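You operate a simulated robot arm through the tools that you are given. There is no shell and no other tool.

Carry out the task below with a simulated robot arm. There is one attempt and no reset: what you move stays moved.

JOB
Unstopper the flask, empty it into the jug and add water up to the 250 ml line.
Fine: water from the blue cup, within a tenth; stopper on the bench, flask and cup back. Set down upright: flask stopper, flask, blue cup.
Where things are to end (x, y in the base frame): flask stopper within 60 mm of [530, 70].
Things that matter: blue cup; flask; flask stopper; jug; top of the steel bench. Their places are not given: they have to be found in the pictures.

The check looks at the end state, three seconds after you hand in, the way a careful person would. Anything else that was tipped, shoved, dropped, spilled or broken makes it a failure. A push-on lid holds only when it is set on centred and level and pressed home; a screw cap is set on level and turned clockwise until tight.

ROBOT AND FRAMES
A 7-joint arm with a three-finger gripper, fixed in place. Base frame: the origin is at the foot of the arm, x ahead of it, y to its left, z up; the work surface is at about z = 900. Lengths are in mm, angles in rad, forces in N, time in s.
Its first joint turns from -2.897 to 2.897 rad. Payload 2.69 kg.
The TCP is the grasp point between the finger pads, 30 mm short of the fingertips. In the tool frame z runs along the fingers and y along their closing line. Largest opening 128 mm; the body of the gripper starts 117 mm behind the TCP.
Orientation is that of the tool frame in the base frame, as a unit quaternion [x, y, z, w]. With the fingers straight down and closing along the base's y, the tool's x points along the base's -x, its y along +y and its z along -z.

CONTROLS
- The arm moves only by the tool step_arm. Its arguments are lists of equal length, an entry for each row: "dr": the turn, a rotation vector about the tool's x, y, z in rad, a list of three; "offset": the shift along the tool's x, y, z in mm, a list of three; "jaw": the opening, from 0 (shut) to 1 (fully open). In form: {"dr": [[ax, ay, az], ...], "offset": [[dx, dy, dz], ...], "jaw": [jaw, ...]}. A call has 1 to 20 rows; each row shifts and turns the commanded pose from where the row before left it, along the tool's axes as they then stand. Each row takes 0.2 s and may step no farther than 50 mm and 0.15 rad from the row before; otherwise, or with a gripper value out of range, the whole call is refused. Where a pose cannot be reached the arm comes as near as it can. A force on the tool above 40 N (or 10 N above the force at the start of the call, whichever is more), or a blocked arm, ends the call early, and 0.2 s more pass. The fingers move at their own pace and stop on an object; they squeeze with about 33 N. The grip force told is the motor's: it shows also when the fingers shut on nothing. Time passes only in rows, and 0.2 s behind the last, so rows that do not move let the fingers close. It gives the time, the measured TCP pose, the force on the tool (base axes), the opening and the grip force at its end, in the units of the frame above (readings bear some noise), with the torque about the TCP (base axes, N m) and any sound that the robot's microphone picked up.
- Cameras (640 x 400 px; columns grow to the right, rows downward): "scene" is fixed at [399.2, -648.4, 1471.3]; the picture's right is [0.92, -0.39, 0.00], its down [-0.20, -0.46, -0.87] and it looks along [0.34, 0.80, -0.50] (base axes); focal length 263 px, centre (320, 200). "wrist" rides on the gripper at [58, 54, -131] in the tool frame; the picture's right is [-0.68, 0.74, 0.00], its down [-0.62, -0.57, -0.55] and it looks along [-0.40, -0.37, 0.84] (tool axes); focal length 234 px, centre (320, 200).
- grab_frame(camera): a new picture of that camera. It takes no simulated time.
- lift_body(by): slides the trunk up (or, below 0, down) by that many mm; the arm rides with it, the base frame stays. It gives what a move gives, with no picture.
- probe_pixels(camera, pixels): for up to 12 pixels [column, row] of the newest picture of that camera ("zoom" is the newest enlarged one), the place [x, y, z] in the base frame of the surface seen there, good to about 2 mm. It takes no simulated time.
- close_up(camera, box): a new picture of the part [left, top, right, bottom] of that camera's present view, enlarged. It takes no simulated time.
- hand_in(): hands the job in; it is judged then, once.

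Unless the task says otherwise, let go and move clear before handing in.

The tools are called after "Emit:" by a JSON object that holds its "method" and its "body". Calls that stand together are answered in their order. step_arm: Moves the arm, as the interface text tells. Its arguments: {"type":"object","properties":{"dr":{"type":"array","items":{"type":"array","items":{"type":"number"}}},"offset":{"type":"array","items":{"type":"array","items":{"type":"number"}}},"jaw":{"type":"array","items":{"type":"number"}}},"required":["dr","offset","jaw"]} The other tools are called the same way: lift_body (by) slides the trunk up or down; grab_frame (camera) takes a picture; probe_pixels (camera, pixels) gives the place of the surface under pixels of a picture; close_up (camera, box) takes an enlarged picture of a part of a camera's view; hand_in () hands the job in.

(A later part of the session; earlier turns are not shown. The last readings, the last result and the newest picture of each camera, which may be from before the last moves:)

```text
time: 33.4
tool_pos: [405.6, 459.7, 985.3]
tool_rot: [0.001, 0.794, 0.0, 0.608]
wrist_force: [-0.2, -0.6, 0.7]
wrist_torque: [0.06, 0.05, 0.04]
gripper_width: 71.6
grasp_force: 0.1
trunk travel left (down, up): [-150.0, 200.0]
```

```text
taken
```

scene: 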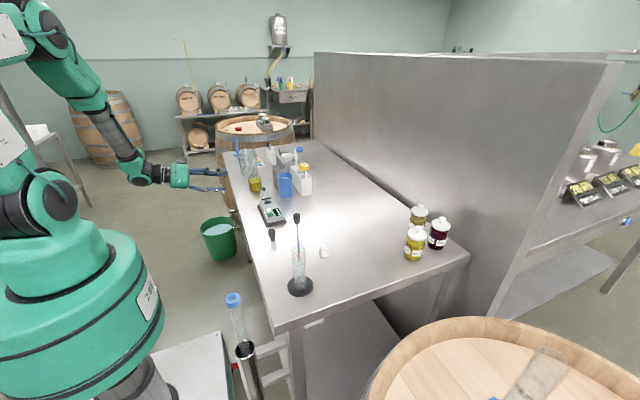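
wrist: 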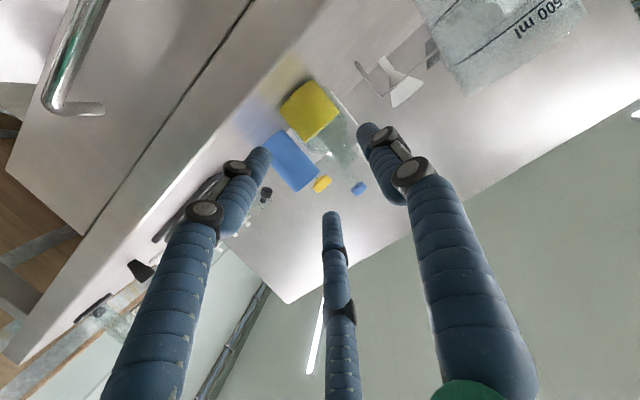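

Aligned with the flask (yellow at wrist (312,110)). Advance 100 mm along the tool axis and check.

Emit:
{"method": "step_arm", "body": {"dr": [[0, 0, 0], [0, 0, 0], [0, 0, 0], [0, 0, 0]], "offset": [[0, 0, 40], [0, 0, 35], [0, 0, 25], [0, 0, 0]], "jaw": [0.56, 0.56, 0.56, 0.56]}}

Emit:
{"method": "grab_frame", "body": {"camera": "wrist"}}

Emit:
{"method": "close_up", "body": {"camera": "scene", "box": [200, 150, 280, 210]}}

```text
time: 34.4
tool_pos: [501.3, 459.7, 955.9]
tool_rot: [-0.001, 0.794, 0.001, 0.608]
wrist_force: [1.4, 0.8, -0.4]
wrist_torque: [-0.02, 0.01, -0.05]
gripper_width: 71.7
grasp_force: 0.1
trunk travel left (down, up): [-150.0, 200.0]
```

```text
taken
```

wrist: 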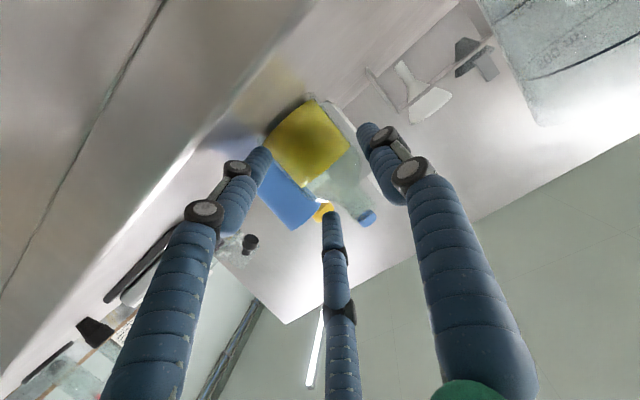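

```text
6.67 times, centred on (240, 180) of scene
```

zoom: 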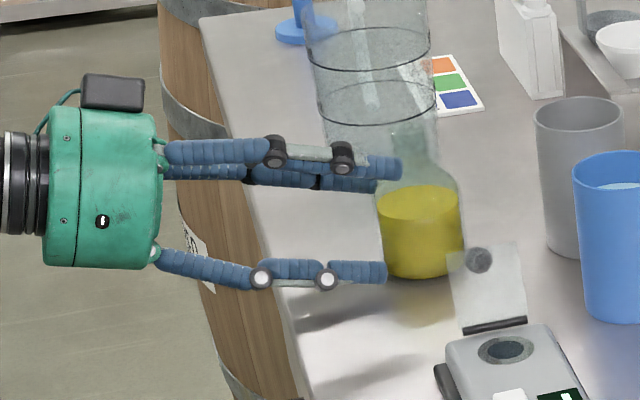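

Fingers straddle the flask. Advance the remaining ~50 mm carefully.

Emit:
{"method": "step_arm", "body": {"dr": [[0, 0, 0], [0, 0, 0], [0, 0, 0]], "offset": [[-2, 0, 15], [0, 0, 15], [0, 0, 0]], "jaw": [0.56, 0.56, 0.56]}}

Emit:
{"method": "step_arm", "body": {"dr": [[0, 0, 0], [0, 0, 0], [0, 0, 0]], "offset": [[0, 0, 10], [0, 0, 10], [0, 0, 0]], "jaw": [0.56, 0.56, 0.56]}}

Emit:
{"method": "grab_frame", "body": {"camera": "wrist"}}

Emit:
{"method": "close_up", "body": {"camera": "scene", "box": [210, 155, 280, 205]}}

```text
time: 35.2
tool_pos: [530.5, 459.2, 952.3]
tool_rot: [0.0, 0.794, -0.001, 0.608]
wrist_force: [0.3, -0.3, -0.4]
wrist_torque: [0.0, 0.01, -0.01]
gripper_width: 71.9
grasp_force: 0.0
trunk travel left (down, up): [-150.0, 200.0]
```

```text
time: 36.0
tool_pos: [551.0, 462.1, 947.7]
tool_rot: [0.0, 0.794, 0.0, 0.608]
wrist_force: [0.7, -0.5, 1.7]
wrist_torque: [-0.08, -0.05, 0.04]
gripper_width: 72.1
grasp_force: 0.1
trunk travel left (down, up): [-150.0, 200.0]
```

```text
taken
```

wrist: 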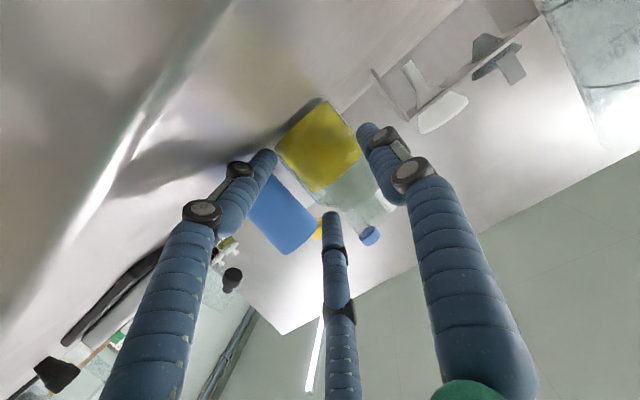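

```text
8.00 times, centred on (245, 180) of scene
```

zoom: 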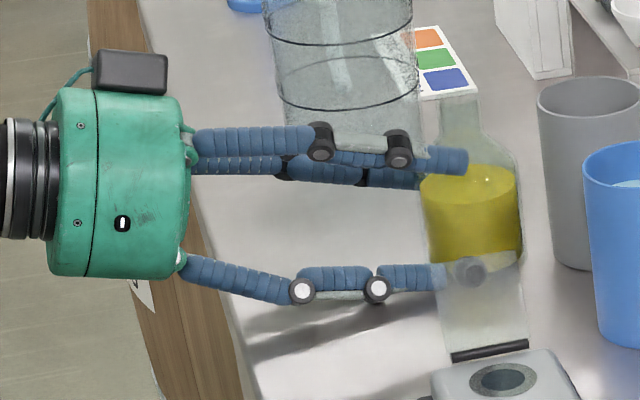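

No contact so far, flask is between the fingers. Close gently.

Emit:
{"method": "step_arm", "body": {"dr": [[0, 0, 0], [0, 0, 0], [0, 0, 0], [0, 0, 0]], "offset": [[0, 0, 0], [0, 0, 0], [0, 0, 0], [0, 0, 0]], "jaw": [0.5, 0.46, 0.42, 0.4]}}

Emit:
{"method": "close_up", "body": {"camera": "scene", "box": [210, 155, 280, 205]}}

Emit:
{"method": "grab_frame", "body": {"camera": "wrist"}}

```text
time: 37.0
tool_pos: [550.0, 462.7, 949.9]
tool_rot: [0.0, 0.793, 0.001, 0.609]
wrist_force: [-2.6, 1.8, 10.3]
wrist_torque: [0.56, -0.31, 0.19]
gripper_width: 58.4
grasp_force: 32.7
trunk travel left (down, up): [-150.0, 200.0]
```

```text
8.00 times, centred on (245, 180) of scene
```

zoom: 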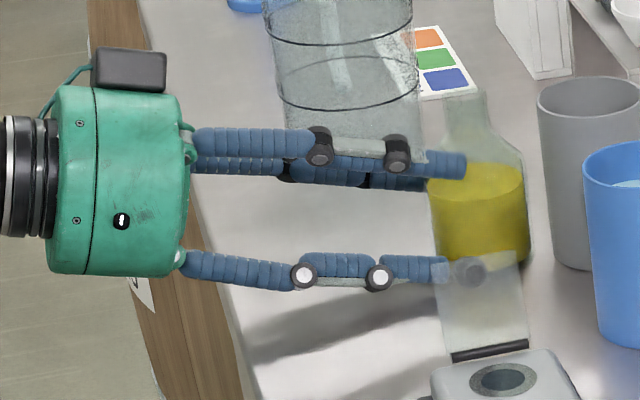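

```text
taken
```

wrist: 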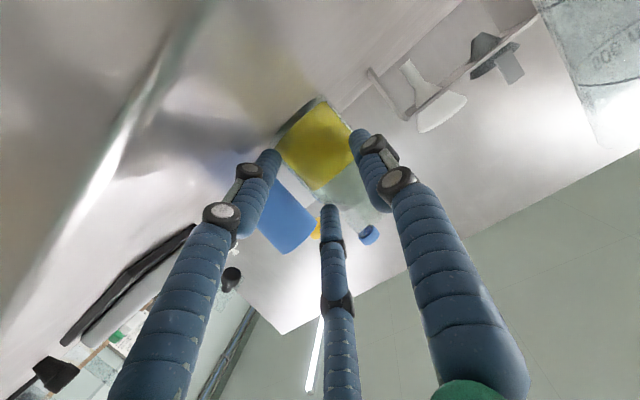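

Gripped: width 58.4, 33 N; there is ~10 N of upward reaction. Lift a few mm and re-check the forces and attitude.

Emit:
{"method": "step_arm", "body": {"dr": [[0, 0, 0], [0, 0, 0], [0, 0, 0]], "offset": [[-2.9, 0, -0.8], [-2.9, 0, -0.8], [0, 0, 0]], "jaw": [0.4, 0.4, 0.4]}}

Emit:
{"method": "close_up", "body": {"camera": "scene", "box": [210, 155, 280, 205]}}

Emit:
{"method": "close_up", "body": {"camera": "wrist", "box": [240, 70, 420, 230]}}

```text
time: 37.8
tool_pos: [550.6, 460.6, 955.7]
tool_rot: [0.001, 0.794, -0.001, 0.608]
wrist_force: [0.3, -0.2, 0.0]
wrist_torque: [0.0, 0.03, -0.03]
gripper_width: 51.1
grasp_force: 0.0
trunk travel left (down, up): [-150.0, 200.0]
```

```text
8.00 times, centred on (245, 180) of scene
```

zoom: 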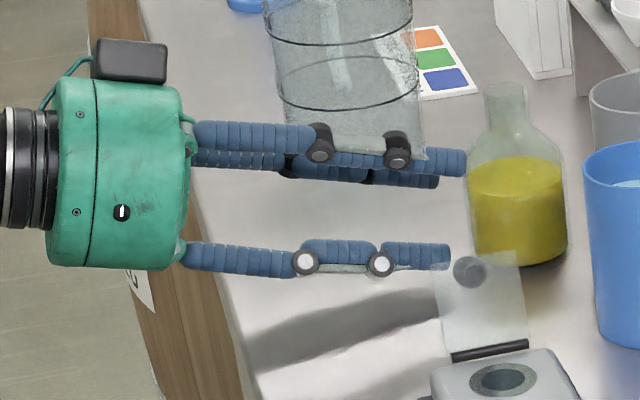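

```text
2.50 times, centred on (330, 150) of wrist
```

zoom: 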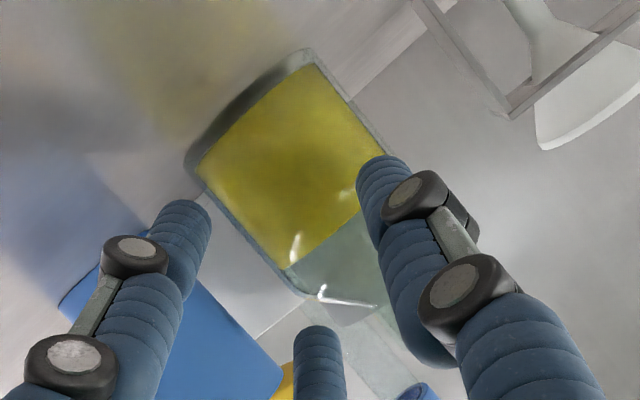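

The flask slipped out forward as the fingers closed and now stands upright ~30 mm farther in x. I'll probe the fingertips and the flask to understand the hand's true geometry.

Emit:
{"method": "close_up", "body": {"camera": "scene", "box": [210, 155, 280, 205]}}

Emit:
{"method": "probe_pixels", "body": {"camera": "zoom", "pixels": [[458, 162], [445, 165], [440, 257], [445, 250], [430, 182], [505, 90], [515, 165], [520, 210], [475, 210], [562, 210], [515, 262], [560, 255]]}}

Emit:
{"method": "grab_frame", "body": {"camera": "wrist"}}

Emit:
{"method": "probe_pixels", "body": {"camera": "wrist", "pixels": [[275, 155], [356, 138], [328, 208], [320, 130], [315, 110]]}}

```text
8.00 times, centred on (245, 180) of scene
```

zoom: 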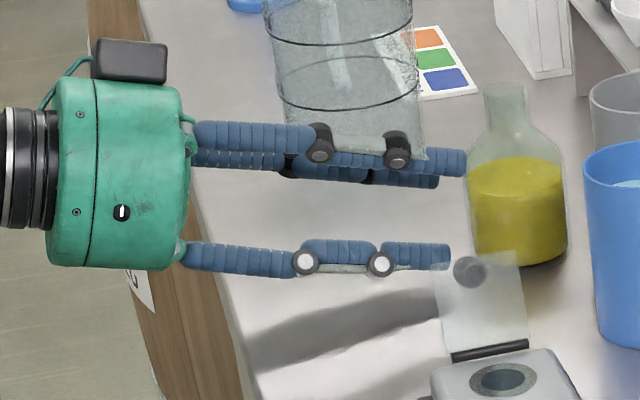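

```text
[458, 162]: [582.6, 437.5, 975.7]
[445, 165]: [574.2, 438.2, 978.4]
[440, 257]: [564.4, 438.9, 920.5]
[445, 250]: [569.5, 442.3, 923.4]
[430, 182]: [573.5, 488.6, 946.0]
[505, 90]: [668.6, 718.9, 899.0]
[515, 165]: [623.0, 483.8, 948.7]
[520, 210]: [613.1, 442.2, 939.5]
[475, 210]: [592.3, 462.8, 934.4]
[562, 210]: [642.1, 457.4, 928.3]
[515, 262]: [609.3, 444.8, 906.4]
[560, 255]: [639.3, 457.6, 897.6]
```

```text
taken
```

wrist: 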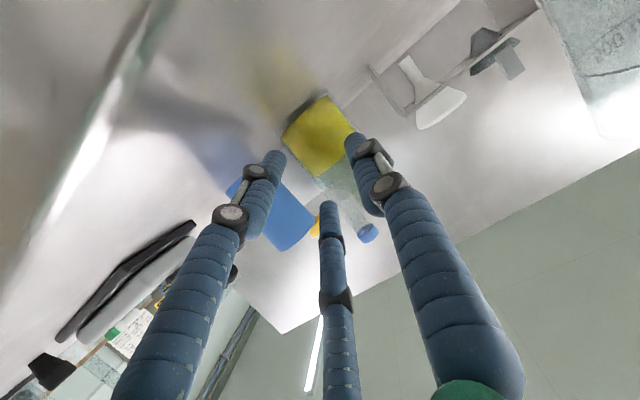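

```text
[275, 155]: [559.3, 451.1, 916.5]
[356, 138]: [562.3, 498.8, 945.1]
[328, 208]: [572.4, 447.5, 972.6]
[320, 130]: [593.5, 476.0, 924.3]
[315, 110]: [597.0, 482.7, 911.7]
```

The readings show the hand really is three-fingered, so the side approach pushed the flask forward (it is still upright, near x≈610). I'll back straight out, then use top-down centric grips instead.

Emit:
{"method": "step_arm", "body": {"dr": [[0, 0, 0], [0, 0, 0], [0, 0, 0], [0, 0, 0], [0, 0, 0], [0, 0, 0], [0, 0, 0], [0, 0, 0], [0, 0, 0], [0, 0, 0]], "offset": [[0, 0, -10], [0, 0, -30], [0, 0, -45], [0, 0, -45], [-45, 0, 0], [-45, 0, 0], [-45, 0, 0], [-45, 0, 0], [-45, 0, 0], [0, 0, 0]], "jaw": [0.4, 0.4, 0.4, 0.4, 0.4, 0.4, 0.4, 0.4, 0.4, 0.4]}}

Emit:
{"method": "close_up", "body": {"camera": "scene", "box": [230, 150, 310, 200]}}

```text
time: 40.0
tool_pos: [479.0, 460.4, 1205.7]
tool_rot: [0.0, 0.794, 0.0, 0.608]
wrist_force: [0.4, 0.1, 0.2]
wrist_torque: [0.0, 0.01, 0.04]
gripper_width: 51.5
grasp_force: 0.2
trunk travel left (down, up): [-150.0, 200.0]
```

```text
8.00 times, centred on (270, 175) of scene
```

zoom: 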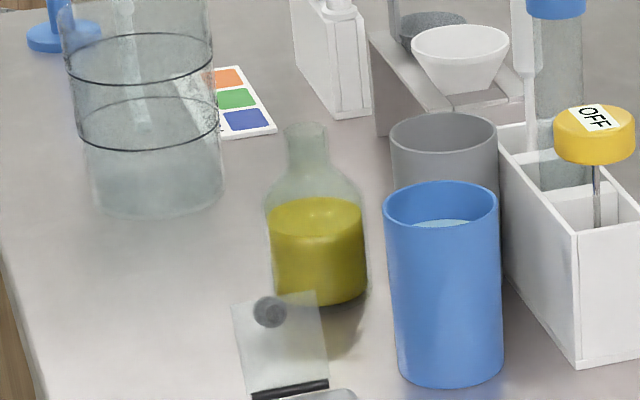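

The flask stands upright but also nudged the grey cup (rim moved from px ≈272–286 to ≈278–292). I'll need to put both back. Return the tool to straight down and look from above.

Emit:
{"method": "step_arm", "body": {"dr": [[0, 0.1454, 0], [0, 0.1454, 0], [0, 0.1454, 0], [0, 0.1454, 0], [0, 0.1454, 0], [0, 0.1454, 0], [0, 0.1454, 0], [0, 0.1454, 0], [0, 0.1458, 0], [0, 0, 0], [0, 0, 0], [0, 0, 0]], "offset": [[0, 0, 0], [0, 0, 0], [0, 0, 0], [0, 0, 0], [0, 0, 0], [0, 0, 0], [0, 0, 0], [0, 0, 0], [0, 0, 0], [-30, 20, -30], [-30, 20, 0], [0, 0, 0]], "jaw": [0.4, 0.4, 0.4, 0.4, 0.4, 0.4, 0.4, 0.4, 0.4, 0.4, 0.4, 0.4]}}

Emit:
{"method": "close_up", "body": {"camera": "scene", "box": [225, 140, 305, 190]}}

Emit:
{"method": "grab_frame", "body": {"camera": "wrist"}}

```text
time: 42.6
tool_pos: [542.0, 502.4, 1234.4]
tool_rot: [0.0, 1.0, -0.001, -0.002]
wrist_force: [0.3, -0.6, -1.0]
wrist_torque: [-0.09, 0.06, 0.0]
gripper_width: 51.2
grasp_force: 0.0
trunk travel left (down, up): [-150.0, 200.0]
```

```text
8.00 times, centred on (265, 165) of scene
```

zoom: 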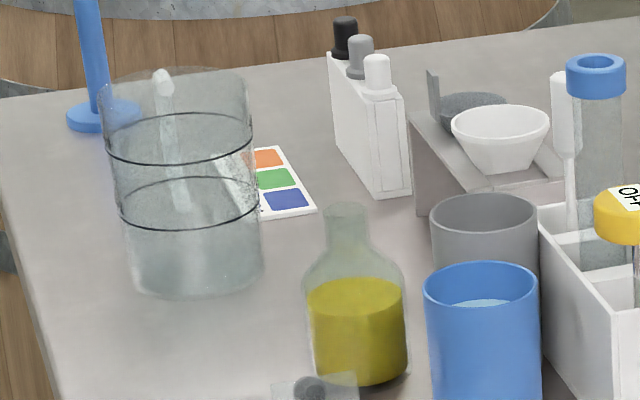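

```text
taken
```

wrist: 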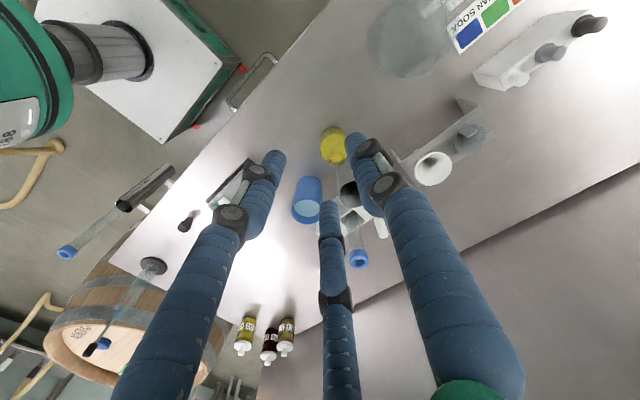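

The grey cup is displaced by roughly (+29, −8) mm, the rack looks unmoved. Move above the cluster for an accurate overhead view.

Emit:
{"method": "step_arm", "body": {"dr": [[0, 0, 0], [0, 0, 0], [0, 0, 0], [0, 0, 0], [0, 0, 0]], "offset": [[-31.5, -22, 18], [-31.5, -22, 18], [-31.5, -22, 18], [-31.5, -22, 18], [0, 0, 0]], "jaw": [0.3, 0.3, 0.3, 0.3, 0.3]}}

Emit:
{"method": "grab_frame", "body": {"camera": "wrist"}}

Emit:
{"method": "close_up", "body": {"camera": "wrist", "box": [250, 20, 410, 180]}}

```text
time: 43.8
tool_pos: [672.0, 413.9, 1163.1]
tool_rot: [0.0, 1.0, 0.001, 0.0]
wrist_force: [0.7, -0.6, 0.0]
wrist_torque: [0.05, 0.09, 0.0]
gripper_width: 38.5
grasp_force: 0.1
trunk travel left (down, up): [-150.0, 200.0]
```

```text
taken
```

wrist: 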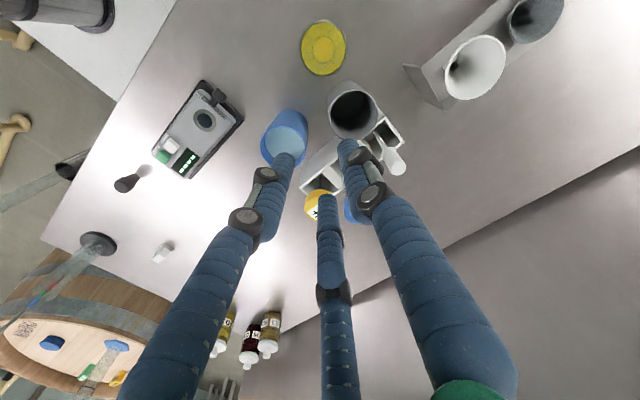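

```text
2.50 times, centred on (330, 100) of wrist
```

zoom: 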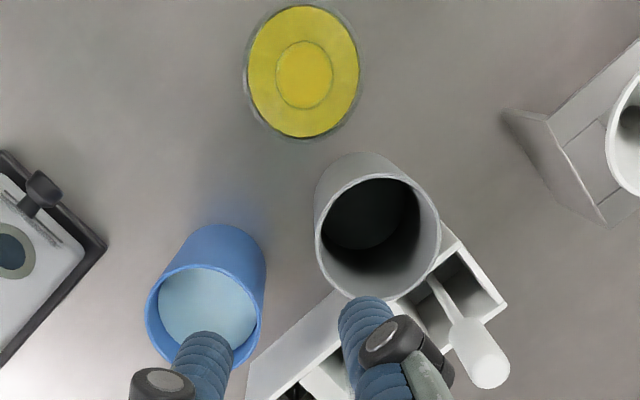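

Probe the rims of the grey cup, blue cup and flask neck.

Emit:
{"method": "probe_pixels", "body": {"camera": "zoom", "pixels": [[318, 235], [435, 235], [378, 177], [345, 290], [325, 185], [148, 305], [262, 325], [205, 268], [215, 228], [305, 40], [280, 75], [331, 72]]}}

Emit:
{"method": "probe_pixels", "body": {"camera": "zoom", "pixels": [[303, 106], [303, 75], [252, 75], [358, 72], [303, 135], [300, 8], [455, 240], [340, 300], [505, 300], [250, 370], [200, 300], [105, 243]]}}

```text
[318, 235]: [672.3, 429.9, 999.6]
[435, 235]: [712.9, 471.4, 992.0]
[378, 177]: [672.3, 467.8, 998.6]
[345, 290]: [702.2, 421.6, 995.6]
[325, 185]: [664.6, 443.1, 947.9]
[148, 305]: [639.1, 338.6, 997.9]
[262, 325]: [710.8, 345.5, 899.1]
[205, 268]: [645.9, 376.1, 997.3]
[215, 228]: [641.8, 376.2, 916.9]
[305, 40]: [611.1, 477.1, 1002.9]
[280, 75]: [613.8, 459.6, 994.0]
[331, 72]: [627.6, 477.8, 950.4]
```

```text
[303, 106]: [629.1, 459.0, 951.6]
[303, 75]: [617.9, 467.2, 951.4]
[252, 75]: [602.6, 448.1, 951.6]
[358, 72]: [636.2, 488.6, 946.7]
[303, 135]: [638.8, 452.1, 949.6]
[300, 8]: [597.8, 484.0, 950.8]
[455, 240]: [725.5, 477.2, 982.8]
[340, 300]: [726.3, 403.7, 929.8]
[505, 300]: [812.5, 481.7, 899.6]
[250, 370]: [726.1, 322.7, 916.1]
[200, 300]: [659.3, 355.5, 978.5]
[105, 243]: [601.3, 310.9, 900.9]
```

Grey cup is now at ≈(693,449) (originally ≈(664,457)); flask at ≈(618.5,468) (originally (549.5,460)). Plan: grip the flask by the neck from above with the tool turned 45°, pour by tilting toward the robot. First I'll test that tilt in free air above the jug.

Emit:
{"method": "step_arm", "body": {"dr": [[0, 0, 0.131], [0, 0, 0.131], [0, 0, 0.131], [0, 0, 0.131], [0, 0, 0.131], [0, 0, 0.1304], [0, 0, 0], [0, 0, 0], [0, 0, 0], [0, 0, 0], [0, 0, 0], [0, 0, 0], [0, 0, 0]], "offset": [[0, 0, 0], [0, 0, 0], [0, 0, 0], [0, 0, 0], [0, 0, 0], [0, 0, 0], [41.1, 14.7, -7], [41.1, 14.7, -7], [41.1, 14.7, -7], [41.1, 14.7, -7], [41.1, 14.7, -7], [41.1, 14.7, -7], [0, 0, 0]], "jaw": [0.3, 0.3, 0.3, 0.3, 0.3, 0.3, 0.3, 0.3, 0.3, 0.3, 0.3, 0.3, 0.3]}}

Emit:
{"method": "step_arm", "body": {"dr": [[-0.142, 0, 0], [-0.142, 0, 0], [-0.142, 0, 0], [-0.142, 0, 0], [-0.142, 0, 0], [-0.142, 0, 0], [-0.142, 0, 0], [-0.142, 0, 0], [-0.142, 0, 0], [-0.142, 0, 0], [-0.142, 0, 0], [-0.142, 0, 0], [-0.142, 0, 0], [-0.142, 0, 0], [-0.142, 0, 0], [-0.142, 0, 0], [0, 0, 0]], "offset": [[0, 0, 0], [0, 0, 0], [0, 0, 0], [0, 0, 0], [0, 0, 0], [0, 0, 0], [0, 0, 0], [0, 0, 0], [0, 0, 0], [0, 0, 0], [0, 0, 0], [0, 0, 0], [0, 0, 0], [0, 0, 0], [0, 0, 0], [0, 0, 0], [0, 0, 0]], "jaw": [0.3, 0.3, 0.3, 0.3, 0.3, 0.3, 0.3, 0.3, 0.3, 0.3, 0.3, 0.3, 0.3, 0.3, 0.3, 0.3, 0.3]}}

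Emit:
{"method": "grab_frame", "body": {"camera": "scene"}}

Emit:
{"method": "grab_frame", "body": {"camera": "wrist"}}

```text
time: 46.6
tool_pos: [556.4, 651.3, 1204.6]
tool_rot: [0.383, 0.924, -0.001, -0.001]
wrist_force: [0.2, 1.4, -0.6]
wrist_torque: [-0.04, -0.07, 0.0]
gripper_width: 38.6
grasp_force: 0.0
trunk travel left (down, up): [-150.0, 200.0]
```

```text
time: 50.2
tool_pos: [562.8, 654.1, 1221.3]
tool_rot: [0.324, 0.786, 0.487, 0.201]
wrist_force: [-0.1, -0.4, -0.1]
wrist_torque: [0.0, 0.0, 0.03]
gripper_width: 38.3
grasp_force: 0.1
out of reach, approached as far as the arm can: row 8, 9, 10, 11, 12, 13, 14, 15, 16
trunk travel left (down, up): [-150.0, 200.0]
```

```text
taken
```

scene: 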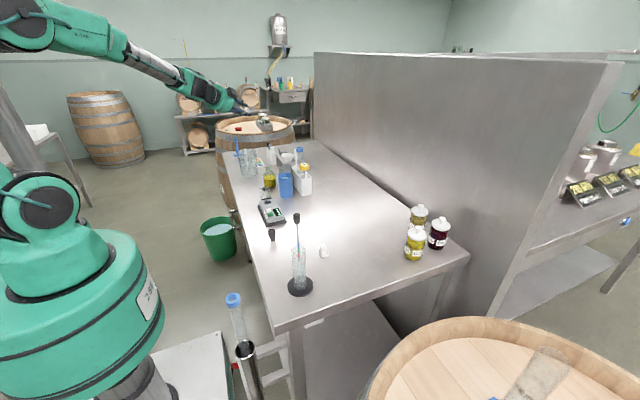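

```text
taken
```

wrist: 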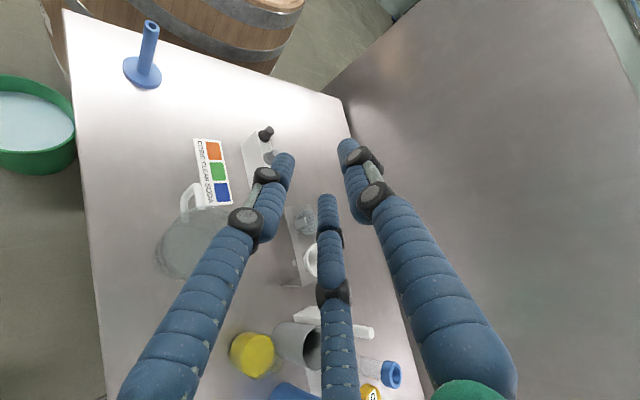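

This tilt direction hits the wrist's limit at about 65°. I'll tilt back, then test tilting sideways (so the forearm's roll does the work).

Emit:
{"method": "step_arm", "body": {"dr": [[0.142, 0, 0], [0.142, 0, 0], [0.142, 0, 0], [0.142, 0, 0], [0.142, 0, 0], [0.142, 0, 0], [0.142, 0, 0], [0.142, 0, 0], [0.142, 0, 0], [0.142, 0, 0], [0.142, 0, 0], [0.142, 0, 0], [0.142, 0, 0], [0.142, 0, 0], [0.142, 0, 0], [0.142, 0, 0], [0, 0, 0]], "offset": [[0, 0, 0], [0, 0, 0], [0, 0, 0], [0, 0, 0], [0, 0, 0], [0, 0, 0], [0, 0, 0], [0, 0, 0], [0, 0, 0], [0, 0, 0], [0, 0, 0], [0, 0, 0], [0, 0, 0], [0, 0, 0], [0, 0, 0], [0, 0, 0], [0, 0, 0]], "jaw": [0.3, 0.3, 0.3, 0.3, 0.3, 0.3, 0.3, 0.3, 0.3, 0.3, 0.3, 0.3, 0.3, 0.3, 0.3, 0.3, 0.3]}}

Emit:
{"method": "step_arm", "body": {"dr": [[0, 0, -0.131], [0, 0, -0.131], [0, 0, -0.131], [0, 0, -0.131], [0, 0, -0.131], [0, 0, -0.1304], [0, 0, 0]], "offset": [[0, 0, 0], [0, 0, 0], [0, 0, 0], [0, 0, 0], [0, 0, 0], [0, 0, 0], [0, 0, 0]], "jaw": [0.3, 0.3, 0.3, 0.3, 0.3, 0.3, 0.3]}}

```text
time: 53.8
tool_pos: [476.8, 553.6, 1171.5]
tool_rot: [0.345, 0.837, -0.392, -0.162]
wrist_force: [0.0, 0.1, 0.0]
wrist_torque: [0.03, -0.05, 0.02]
gripper_width: 38.1
grasp_force: 0.0
out of reach, approached as far as the arm can: row 12, 13, 14, 15, 16
trunk travel left (down, up): [-150.0, 200.0]
```

```text
time: 55.4
tool_pos: [477.3, 554.1, 1171.2]
tool_rot: [-0.002, 0.905, -0.301, -0.3]
wrist_force: [-0.3, -0.5, 0.2]
wrist_torque: [-0.03, -0.01, 0.01]
gripper_width: 38.5
grasp_force: 0.1
trunk travel left (down, up): [-150.0, 200.0]
```

Out-of-reach rows weren't accumulated, so the tool is now over-tilted the other way. Computed correction: 0.879 rad about tool (−0.707,−0.707,0).

Emit:
{"method": "step_arm", "body": {"dr": [[-0.1036, -0.1036, 0], [-0.1036, -0.1036, 0], [-0.1036, -0.1036, 0], [-0.1036, -0.1036, 0], [-0.1036, -0.1036, 0], [-0.1036, -0.1036, 0], [0, 0, 0]], "offset": [[0, 0, 0], [0, 0, 0], [0, 0, 0], [0, 0, 0], [0, 0, 0], [0, 0, 0], [0, 0, 0]], "jaw": [0.3, 0.3, 0.3, 0.3, 0.3, 0.3, 0.3]}}

Emit:
{"method": "grab_frame", "body": {"camera": "scene"}}

```text
time: 57.0
tool_pos: [477.4, 554.8, 1171.0]
tool_rot: [-0.002, 1.0, 0.002, 0.002]
wrist_force: [-0.6, -0.1, 0.0]
wrist_torque: [0.03, -0.03, 0.0]
gripper_width: 38.3
grasp_force: 0.1
trunk travel left (down, up): [-150.0, 200.0]
```

```text
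taken
```

scene: 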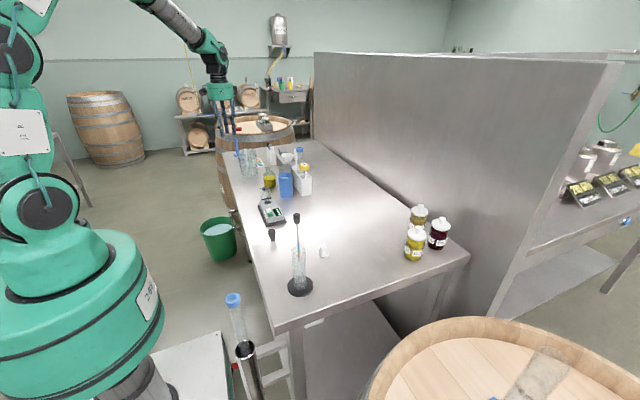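

Tool is straight down again. Move above the jug and test tilting toward azimuth 150° (fingers swinging to −30°).

Emit:
{"method": "step_arm", "body": {"dr": [[0, 0, 0], [0, 0, 0], [0, 0, 0], [0.07, -0.1212, 0], [0.07, -0.1212, 0], [0.07, -0.1212, 0], [0.07, -0.1212, 0], [0.07, -0.1212, 0], [0.07, -0.1212, 0], [0.07, -0.1212, 0], [0.07, -0.1212, 0], [0, 0, 0]], "offset": [[-26.6, 31, -10], [-26.6, 31, -10], [-26.6, 31, -10], [0, 0, 0], [0, 0, 0], [0, 0, 0], [0, 0, 0], [0, 0, 0], [0, 0, 0], [0, 0, 0], [0, 0, 0], [0, 0, 0]], "jaw": [0.3, 0.3, 0.3, 0.3, 0.3, 0.3, 0.3, 0.3, 0.3, 0.3, 0.3, 0.3]}}

Emit:
{"method": "grab_frame", "body": {"camera": "scene"}}

```text
time: 59.6
tool_pos: [555.9, 648.7, 1201.1]
tool_rot: [-0.001, 0.847, -0.264, 0.461]
wrist_force: [-0.5, -0.8, 0.7]
wrist_torque: [-0.05, -0.03, -0.02]
gripper_width: 38.6
grasp_force: 0.0
trunk travel left (down, up): [-150.0, 200.0]
```

```text
taken
```

scene: 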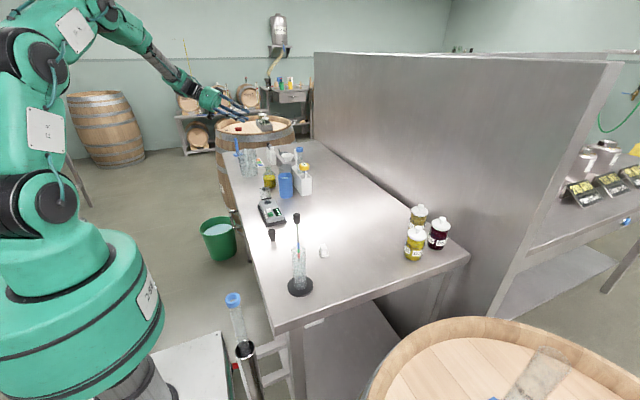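

Reached 64° without complaint. Continue the tilt.

Emit:
{"method": "step_arm", "body": {"dr": [[0.07, -0.1212, 0], [0.07, -0.1212, 0], [0.07, -0.1212, 0], [0.07, -0.1212, 0], [0, 0, 0]], "offset": [[0, 0, 0], [0, 0, 0], [0, 0, 0], [0, 0, 0], [0, 0, 0]], "jaw": [0.3, 0.3, 0.3, 0.3, 0.3]}}

```text
time: 60.8
tool_pos: [557.7, 648.1, 1201.5]
tool_rot: [-0.001, 0.668, -0.371, 0.646]
wrist_force: [0.0, 0.2, -0.3]
wrist_torque: [-0.02, -0.09, -0.03]
gripper_width: 38.3
grasp_force: 0.1
trunk travel left (down, up): [-150.0, 200.0]
```

Emit:
{"method": "step_arm", "body": {"dr": [[0.07, -0.1212, 0], [0.07, -0.1212, 0], [0.07, -0.1212, 0], [0.07, -0.1212, 0], [0, 0, 0]], "offset": [[0, 0, 0], [0, 0, 0], [0, 0, 0], [0, 0, 0], [0, 0, 0]], "jaw": [0.3, 0.3, 0.3, 0.3, 0.3]}}

Emit:
{"method": "grab_frame", "body": {"camera": "scene"}}

```text
time: 62.0
tool_pos: [567.6, 667.6, 1191.9]
tool_rot: [-0.005, 0.469, -0.438, 0.767]
wrist_force: [0.5, 0.3, -1.4]
wrist_torque: [0.0, -0.21, -0.13]
gripper_width: 38.3
grasp_force: 0.0
out of reach, approached as far as the arm can: row 3, 4
trunk travel left (down, up): [-150.0, 200.0]
```

```text
taken
```

scene: 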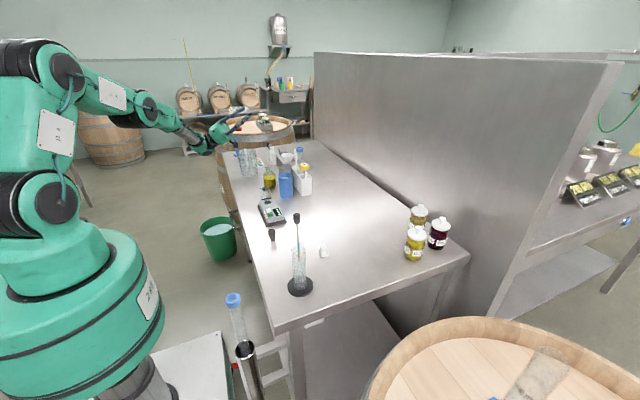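

It reached ~112° cleanly, then drifted. Step back a little, raise the command, and lower the trunk to see if that buys more tilt range.

Emit:
{"method": "step_arm", "body": {"dr": [[-0.07, 0.1212, 0], [-0.07, 0.1212, 0], [-0.07, 0.1212, 0], [0, 0, 0]], "offset": [[0, 0, 0], [0, 0, 0], [0, 0, 0], [0, 0, 0]], "jaw": [0.3, 0.3, 0.3, 0.3]}}

```text
time: 63.0
tool_pos: [566.4, 666.6, 1195.7]
tool_rot: [-0.005, 0.644, -0.378, 0.665]
wrist_force: [-0.5, 0.4, 0.1]
wrist_torque: [0.05, 0.06, 0.08]
gripper_width: 38.3
grasp_force: 0.1
trunk travel left (down, up): [-150.0, 200.0]
```

Emit:
{"method": "lift_body", "body": {"by": -80}}

Emit:
{"method": "grab_frame", "body": {"camera": "scene"}}

```text
time: 64.2
tool_pos: [565.8, 667.4, 1115.0]
tool_rot: [-0.005, 0.644, -0.377, 0.666]
wrist_force: [-1.3, 0.7, -0.2]
wrist_torque: [-0.01, 0.0, 0.05]
gripper_width: 38.5
grasp_force: 0.1
trunk travel left (down, up): [-70.0, 280.0]
```

```text
taken
```

scene: 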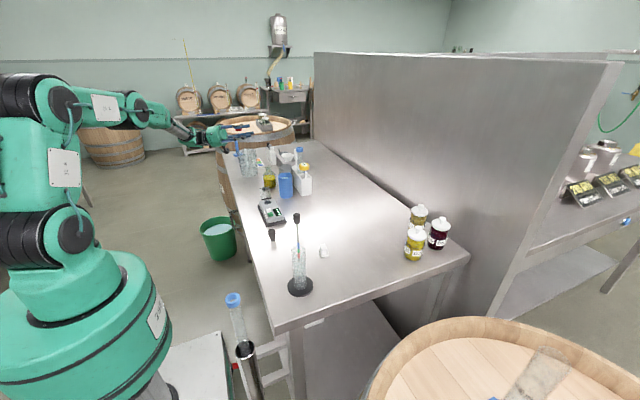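

Emit:
{"method": "step_arm", "body": {"dr": [[0, 0, 0], [0, 0, 0], [0.07, -0.1212, 0], [0.07, -0.1212, 0], [0.07, -0.1212, 0], [0, 0, 0]], "offset": [[-18, -22.6, 5.4], [-18, -22.6, 5.4], [0, 0, 0], [0, 0, 0], [0, 0, 0], [0, 0, 0]], "jaw": [0.3, 0.3, 0.3, 0.3, 0.3, 0.3]}}

```text
time: 65.6
tool_pos: [557.3, 647.0, 1170.8]
tool_rot: [-0.003, 0.469, -0.437, 0.767]
wrist_force: [0.4, 0.4, 0.1]
wrist_torque: [-0.02, 0.0, -0.05]
gripper_width: 38.4
grasp_force: 0.1
trunk travel left (down, up): [-70.0, 280.0]
```

With the trunk 80 mm lower, 124° is reached exactly on position. Try a bit further.

Emit:
{"method": "step_arm", "body": {"dr": [[0.07, -0.1212, 0], [0, 0, 0]], "offset": [[0, 0, 0], [0, 0, 0]], "jaw": [0.3, 0.3]}}

Emit:
{"method": "step_arm", "body": {"dr": [[0.07, -0.1212, 0], [0, 0, 0]], "offset": [[0, 0, 0], [0, 0, 0]], "jaw": [0.3, 0.3]}}

Emit:
{"method": "grab_frame", "body": {"camera": "scene"}}

Emit:
{"method": "grab_frame", "body": {"camera": "wrist"}}

```text
time: 66.2
tool_pos: [557.2, 647.5, 1170.0]
tool_rot: [-0.003, 0.406, -0.453, 0.794]
wrist_force: [0.0, 0.0, 0.7]
wrist_torque: [0.01, 0.02, -0.03]
gripper_width: 38.3
grasp_force: 0.1
trunk travel left (down, up): [-70.0, 280.0]
```

```text
time: 66.8
tool_pos: [557.6, 647.7, 1170.8]
tool_rot: [-0.003, 0.341, -0.466, 0.817]
wrist_force: [0.2, 0.5, -0.1]
wrist_torque: [-0.02, -0.01, 0.02]
gripper_width: 38.5
grasp_force: 0.0
trunk travel left (down, up): [-70.0, 280.0]
```

```text
taken
```

scene: 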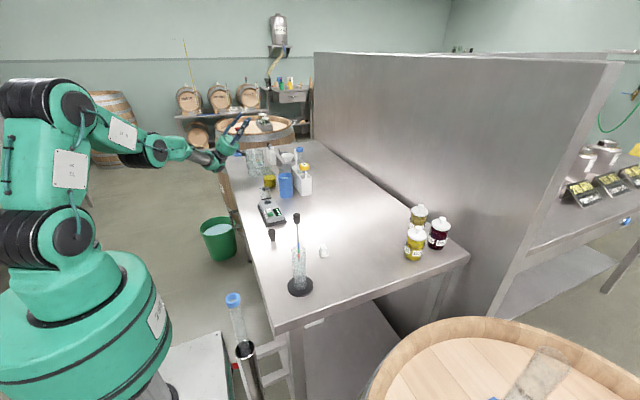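

```text
taken
```

wrist: 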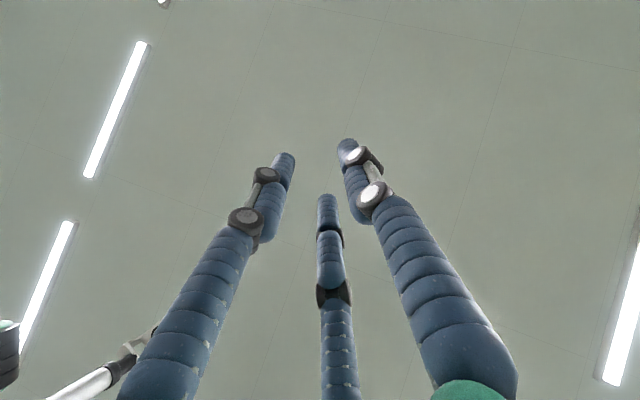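

140° works. The jug in the latest picture at (258,160) looks different; zoom to verify.

Emit:
{"method": "close_up", "body": {"camera": "scene", "box": [200, 100, 300, 200]}}

```text
4.00 times, centred on (250, 150) of scene
```

zoom: 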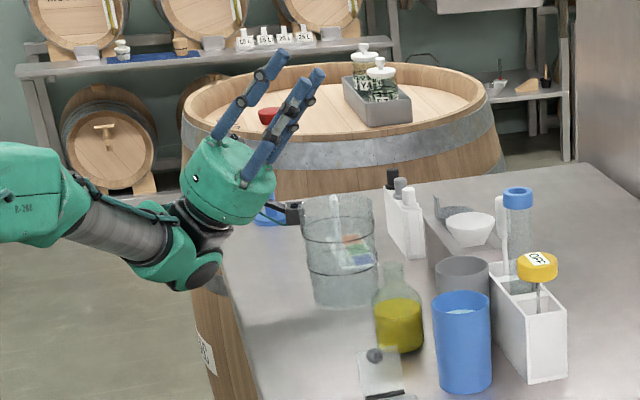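

The jug was pushed (now centred near px 255): the wrist camera housing swung down onto it at the steep tilt. I'll rise straight up first, then tilt back, and choose another roll so the camera stays on top.

Emit:
{"method": "step_arm", "body": {"dr": [[0, 0, 0], [0, 0, 0], [0, 0, 0], [0, 0, 0]], "offset": [[-16.6, -9.7, 23], [-16.6, -9.7, 23], [-16.6, -9.7, 23], [0, 0, 0]], "jaw": [0.3, 0.3, 0.3, 0.3]}}

Emit:
{"method": "close_up", "body": {"camera": "scene", "box": [200, 100, 300, 200]}}

```text
time: 67.8
tool_pos: [559.0, 646.3, 1262.4]
tool_rot: [-0.002, 0.342, -0.465, 0.817]
wrist_force: [0.0, 0.8, 0.8]
wrist_torque: [0.01, 0.03, 0.02]
gripper_width: 38.6
grasp_force: 0.1
trunk travel left (down, up): [-70.0, 280.0]
```

```text
4.00 times, centred on (250, 150) of scene
```

zoom: 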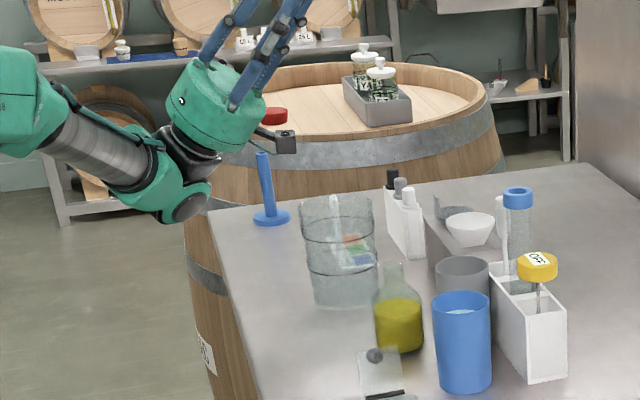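

The camera is clear and the jug stands upright. Tilt the tool back to straight down.

Emit:
{"method": "step_arm", "body": {"dr": [[-0.07, 0.1212, 0], [-0.07, 0.1212, 0], [-0.07, 0.1212, 0], [-0.07, 0.1212, 0], [-0.07, 0.1212, 0], [-0.07, 0.1212, 0], [-0.07, 0.1212, 0], [-0.07, 0.1212, 0], [-0.07, 0.1212, 0], [-0.07, 0.1212, 0], [-0.07, 0.1212, 0], [-0.07, 0.1212, 0], [-0.07, 0.1212, 0], [-0.07, 0.1212, 0], [-0.07, 0.1212, 0], [-0.07, 0.1212, 0], [-0.0515, 0.0892, 0], [-0.0515, 0.0892, 0], [0, 0, 0]], "offset": [[0, 0, 0], [0, 0, 0], [0, 0, 0], [0, 0, 0], [0, 0, 0], [0, 0, 0], [0, 0, 0], [0, 0, 0], [0, 0, 0], [0, 0, 0], [0, 0, 0], [0, 0, 0], [0, 0, 0], [0, 0, 0], [0, 0, 0], [0, 0, 0], [0, 0, 0], [0, 0, 0], [0, 0, 0]], "jaw": [0.3, 0.3, 0.3, 0.3, 0.3, 0.3, 0.3, 0.3, 0.3, 0.3, 0.3, 0.3, 0.3, 0.3, 0.3, 0.3, 0.3, 0.3, 0.3]}}

Emit:
{"method": "grab_frame", "body": {"camera": "wrist"}}

Emit:
{"method": "grab_frame", "body": {"camera": "scene"}}

```text
time: 71.8
tool_pos: [558.1, 645.6, 1259.8]
tool_rot: [-0.007, 1.0, 0.0, -0.002]
wrist_force: [1.7, -0.2, -0.9]
wrist_torque: [0.05, 0.03, 0.01]
gripper_width: 38.6
grasp_force: 0.0
trunk travel left (down, up): [-70.0, 280.0]
```

```text
taken
```

wrist: 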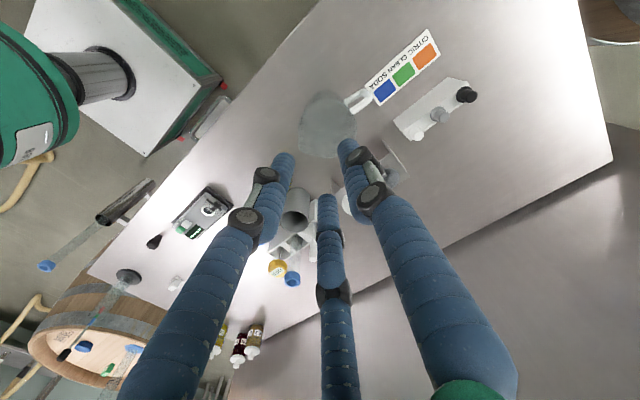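

```text
taken
```

scene: 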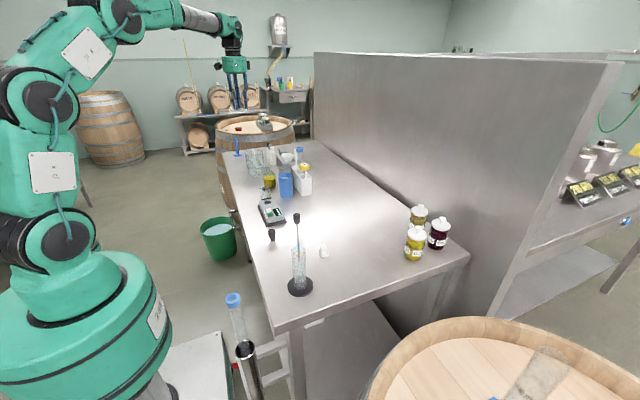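

Zoom on the jug in both views and probe its new place.

Emit:
{"method": "close_up", "body": {"camera": "wrist", "box": [270, 50, 450, 170]}}

Emit:
{"method": "probe_pixels", "body": {"camera": "zoom", "pixels": [[110, 280], [245, 330], [190, 160], [285, 215], [100, 240], [120, 290], [310, 130], [300, 170], [200, 340], [255, 165], [330, 125], [640, 200]]}}

```text
3.33 times, centred on (360, 110) of wrist
```

zoom: 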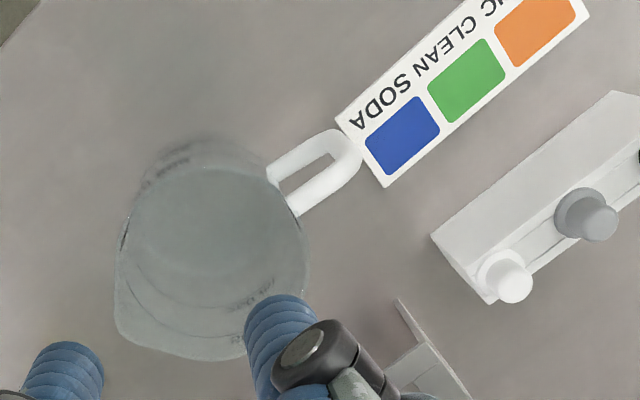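

```text
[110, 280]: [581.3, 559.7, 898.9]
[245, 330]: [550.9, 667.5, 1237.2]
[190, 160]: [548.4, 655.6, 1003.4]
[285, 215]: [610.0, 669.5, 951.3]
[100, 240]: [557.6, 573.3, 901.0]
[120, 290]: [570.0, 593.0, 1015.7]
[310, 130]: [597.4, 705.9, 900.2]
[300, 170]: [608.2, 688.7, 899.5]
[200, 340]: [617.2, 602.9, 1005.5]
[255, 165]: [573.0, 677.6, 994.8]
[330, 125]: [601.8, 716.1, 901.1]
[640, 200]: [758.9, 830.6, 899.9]
```

The jug is now at ≈(585,637), i.e. shoved by (+28,−11) from (557,648). I'll put it back: insert nearly closed fingers into it low down and drag it by its inner wall.

Emit:
{"method": "step_arm", "body": {"dr": [[0, 0, 0], [0, 0, 0], [0, 0, 0], [0, 0, 0], [0, 0, 0], [0, 0, 0]], "offset": [[-27, -8.6, 0], [0, 0, 45], [0, 0, 45], [0, 0, 45], [0, 0, 30], [0, 0, 0]], "jaw": [0.08, 0.08, 0.08, 0.08, 0.08, 0.08]}}

Emit:
{"method": "grab_frame", "body": {"camera": "wrist"}}

Emit:
{"method": "close_up", "body": {"camera": "scene", "box": [215, 120, 295, 190]}}

```text
time: 73.2
tool_pos: [584.4, 637.6, 1096.1]
tool_rot: [-0.006, 1.0, 0.0, -0.001]
wrist_force: [0.9, 0.5, -0.1]
wrist_torque: [-0.04, 0.02, -0.02]
gripper_width: 9.9
grasp_force: 0.1
trunk travel left (down, up): [-70.0, 280.0]
```

```text
taken
```

wrist: 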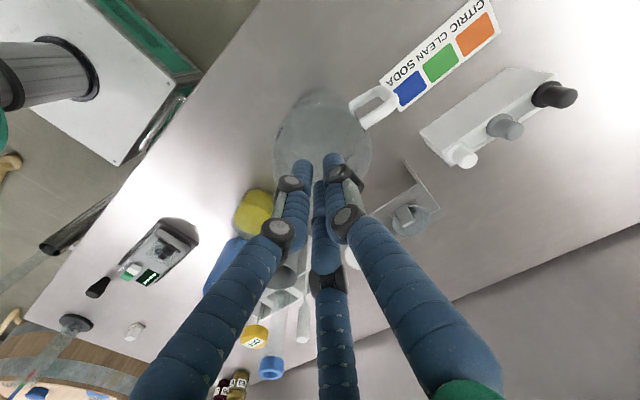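

```text
5.71 times, centred on (255, 155) of scene
```

zoom: 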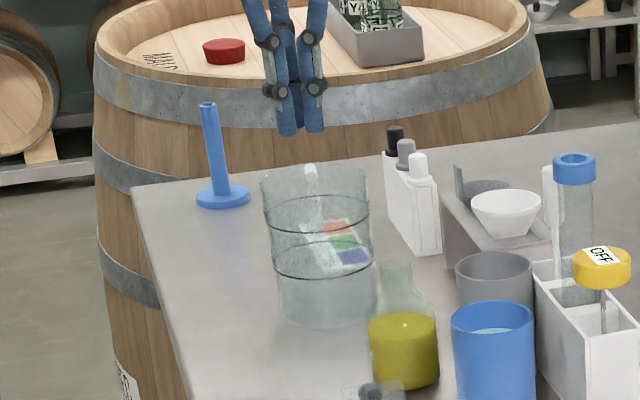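

Fingers are over the jug's mouth. Descend inside to tip z≈925.

Emit:
{"method": "step_arm", "body": {"dr": [[0, 0, 0], [0, 0, 0], [0, 0, 0], [0, 0, 0], [0, 0, 0]], "offset": [[-3, 0, 40], [0, 0, 40], [0, 0, 35], [0, 0, 25], [0, 0, 0]], "jaw": [0.08, 0.08, 0.08, 0.08, 0.08]}}

Emit:
{"method": "close_up", "body": {"camera": "scene", "box": [225, 140, 305, 190]}}

```text
time: 74.4
tool_pos: [586.7, 639.2, 954.3]
tool_rot: [-0.006, 1.0, 0.0, 0.0]
wrist_force: [0.5, 0.5, -0.4]
wrist_torque: [0.02, 0.03, 0.01]
gripper_width: 10.0
grasp_force: 0.0
trunk travel left (down, up): [-70.0, 280.0]
```

```text
8.00 times, centred on (265, 165) of scene
```

zoom: 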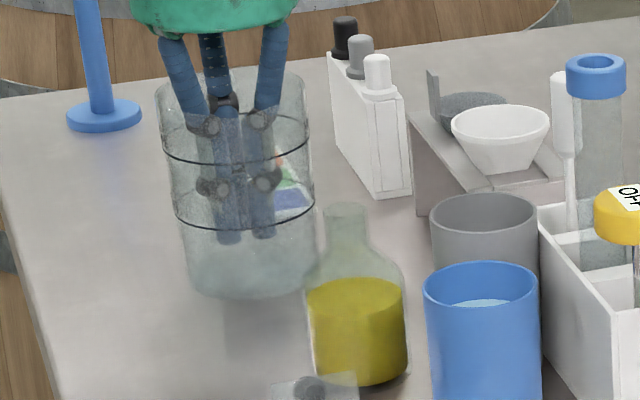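

Fingers are inside the jug. Drag slowly toward (−0.92,+0.40) by 30 mm and compare with the original view (lower line originally spanned zoom 118–258; now 172–315).

Emit:
{"method": "step_arm", "body": {"dr": [[0, 0, 0], [0, 0, 0], [0, 0, 0], [0, 0, 0], [0, 0, 0]], "offset": [[7.3, 3.2, 0], [7.3, 3.2, 0], [6.4, 2.8, 0], [6.4, 2.8, 0], [0, 0, 0]], "jaw": [0.08, 0.08, 0.08, 0.08, 0.08]}}

Emit:
{"method": "close_up", "body": {"camera": "scene", "box": [225, 140, 305, 190]}}

```text
time: 75.6
tool_pos: [562.6, 651.9, 953.9]
tool_rot: [-0.006, 1.0, 0.0, -0.001]
wrist_force: [-0.1, 0.5, 0.0]
wrist_torque: [-0.01, 0.02, 0.0]
gripper_width: 10.0
grasp_force: 0.0
trunk travel left (down, up): [-70.0, 280.0]
```

```text
8.00 times, centred on (265, 165) of scene
```

zoom: 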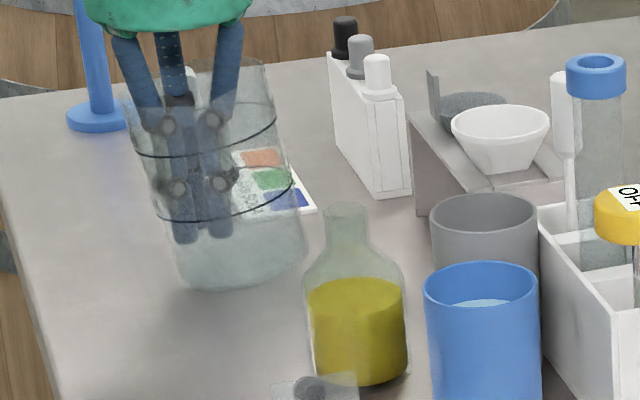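

The jug is tilting because the fingers widen toward the rim. Back off immediately so that it settles flat.

Emit:
{"method": "step_arm", "body": {"dr": [[0, 0, 0], [0, 0, 0], [0, 0, 0], [0, 0, 0], [0, 0, 0]], "offset": [[-3.7, -1.6, 0], [-3.7, -1.6, 0], [-3.7, -1.6, 0], [-3.7, -1.6, 0], [0, 0, 0]], "jaw": [0.08, 0.08, 0.08, 0.08, 0.08]}}

Emit:
{"method": "close_up", "body": {"camera": "scene", "box": [225, 140, 305, 190]}}

```text
time: 76.8
tool_pos: [575.3, 645.1, 953.7]
tool_rot: [-0.005, 1.0, 0.001, -0.001]
wrist_force: [0.4, -0.3, -1.2]
wrist_torque: [0.03, 0.01, -0.02]
gripper_width: 10.0
grasp_force: 0.0
trunk travel left (down, up): [-70.0, 280.0]
```

```text
8.00 times, centred on (265, 165) of scene
```

zoom: 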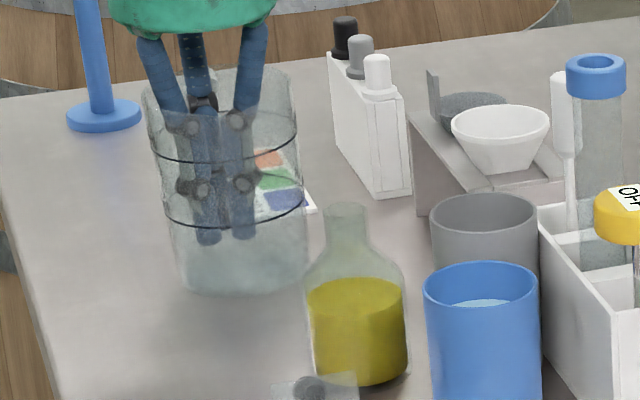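

Emit:
{"method": "step_arm", "body": {"dr": [[0, 0, 0], [0, 0, 0], [0, 0, 0]], "offset": [[-4, -1.7, 0], [-4, -1.7, 0], [0, 0, 0]], "jaw": [0.08, 0.08, 0.08]}}

Emit:
{"method": "close_up", "body": {"camera": "scene", "box": [225, 140, 305, 190]}}

```text
time: 77.6
tool_pos: [581.8, 641.4, 954.1]
tool_rot: [-0.005, 1.0, 0.0, -0.001]
wrist_force: [-0.3, -0.1, -0.6]
wrist_torque: [-0.05, 0.0, -0.01]
gripper_width: 10.2
grasp_force: 0.1
trunk travel left (down, up): [-70.0, 280.0]
```

```text
8.00 times, centred on (265, 165) of scene
```

zoom: 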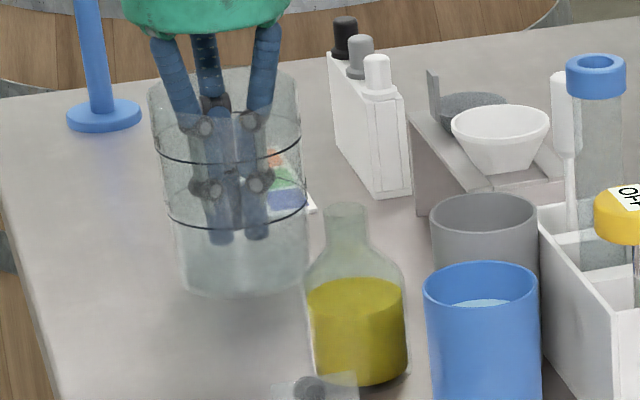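

The jug is level again. Rise straight out.

Emit:
{"method": "step_arm", "body": {"dr": [[0, 0, 0], [0, 0, 0], [0, 0, 0], [0, 0, 0], [0, 0, 0], [0, 0, 0], [0, 0, 0]], "offset": [[0, 0, -20], [0, 0, -30], [0, 0, -40], [0, 0, -45], [0, 0, -45], [0, 0, -45], [0, 0, 0]], "jaw": [0.08, 0.08, 0.08, 0.08, 0.08, 0.08, 0.08]}}

Emit:
{"method": "close_up", "body": {"camera": "wrist", "box": [230, 20, 450, 200]}}

Emit:
{"method": "close_up", "body": {"camera": "scene", "box": [225, 140, 305, 190]}}

```text
time: 79.2
tool_pos: [579.7, 638.6, 1181.4]
tool_rot: [-0.006, 1.0, 0.0, -0.001]
wrist_force: [-0.1, 0.0, 1.5]
wrist_torque: [0.04, -0.01, 0.02]
gripper_width: 10.3
grasp_force: 0.0
trunk travel left (down, up): [-70.0, 280.0]
```

```text
2.22 times, centred on (340, 110) of wrist
```

zoom: 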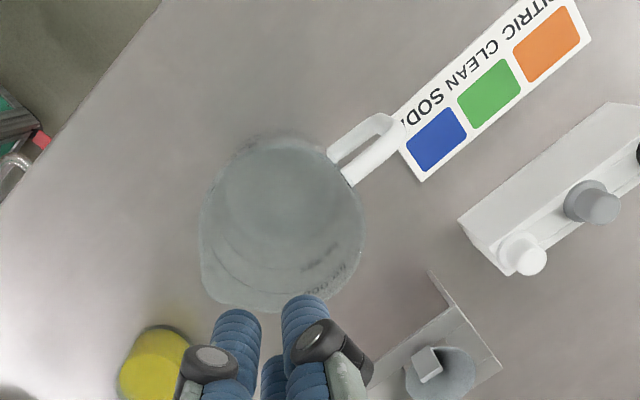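

```text
8.00 times, centred on (265, 165) of scene
```

zoom: 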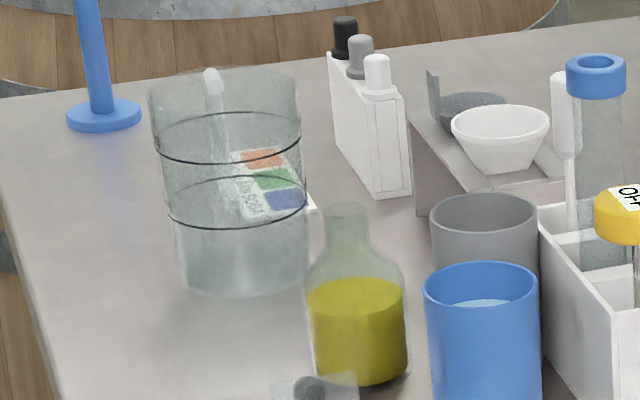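

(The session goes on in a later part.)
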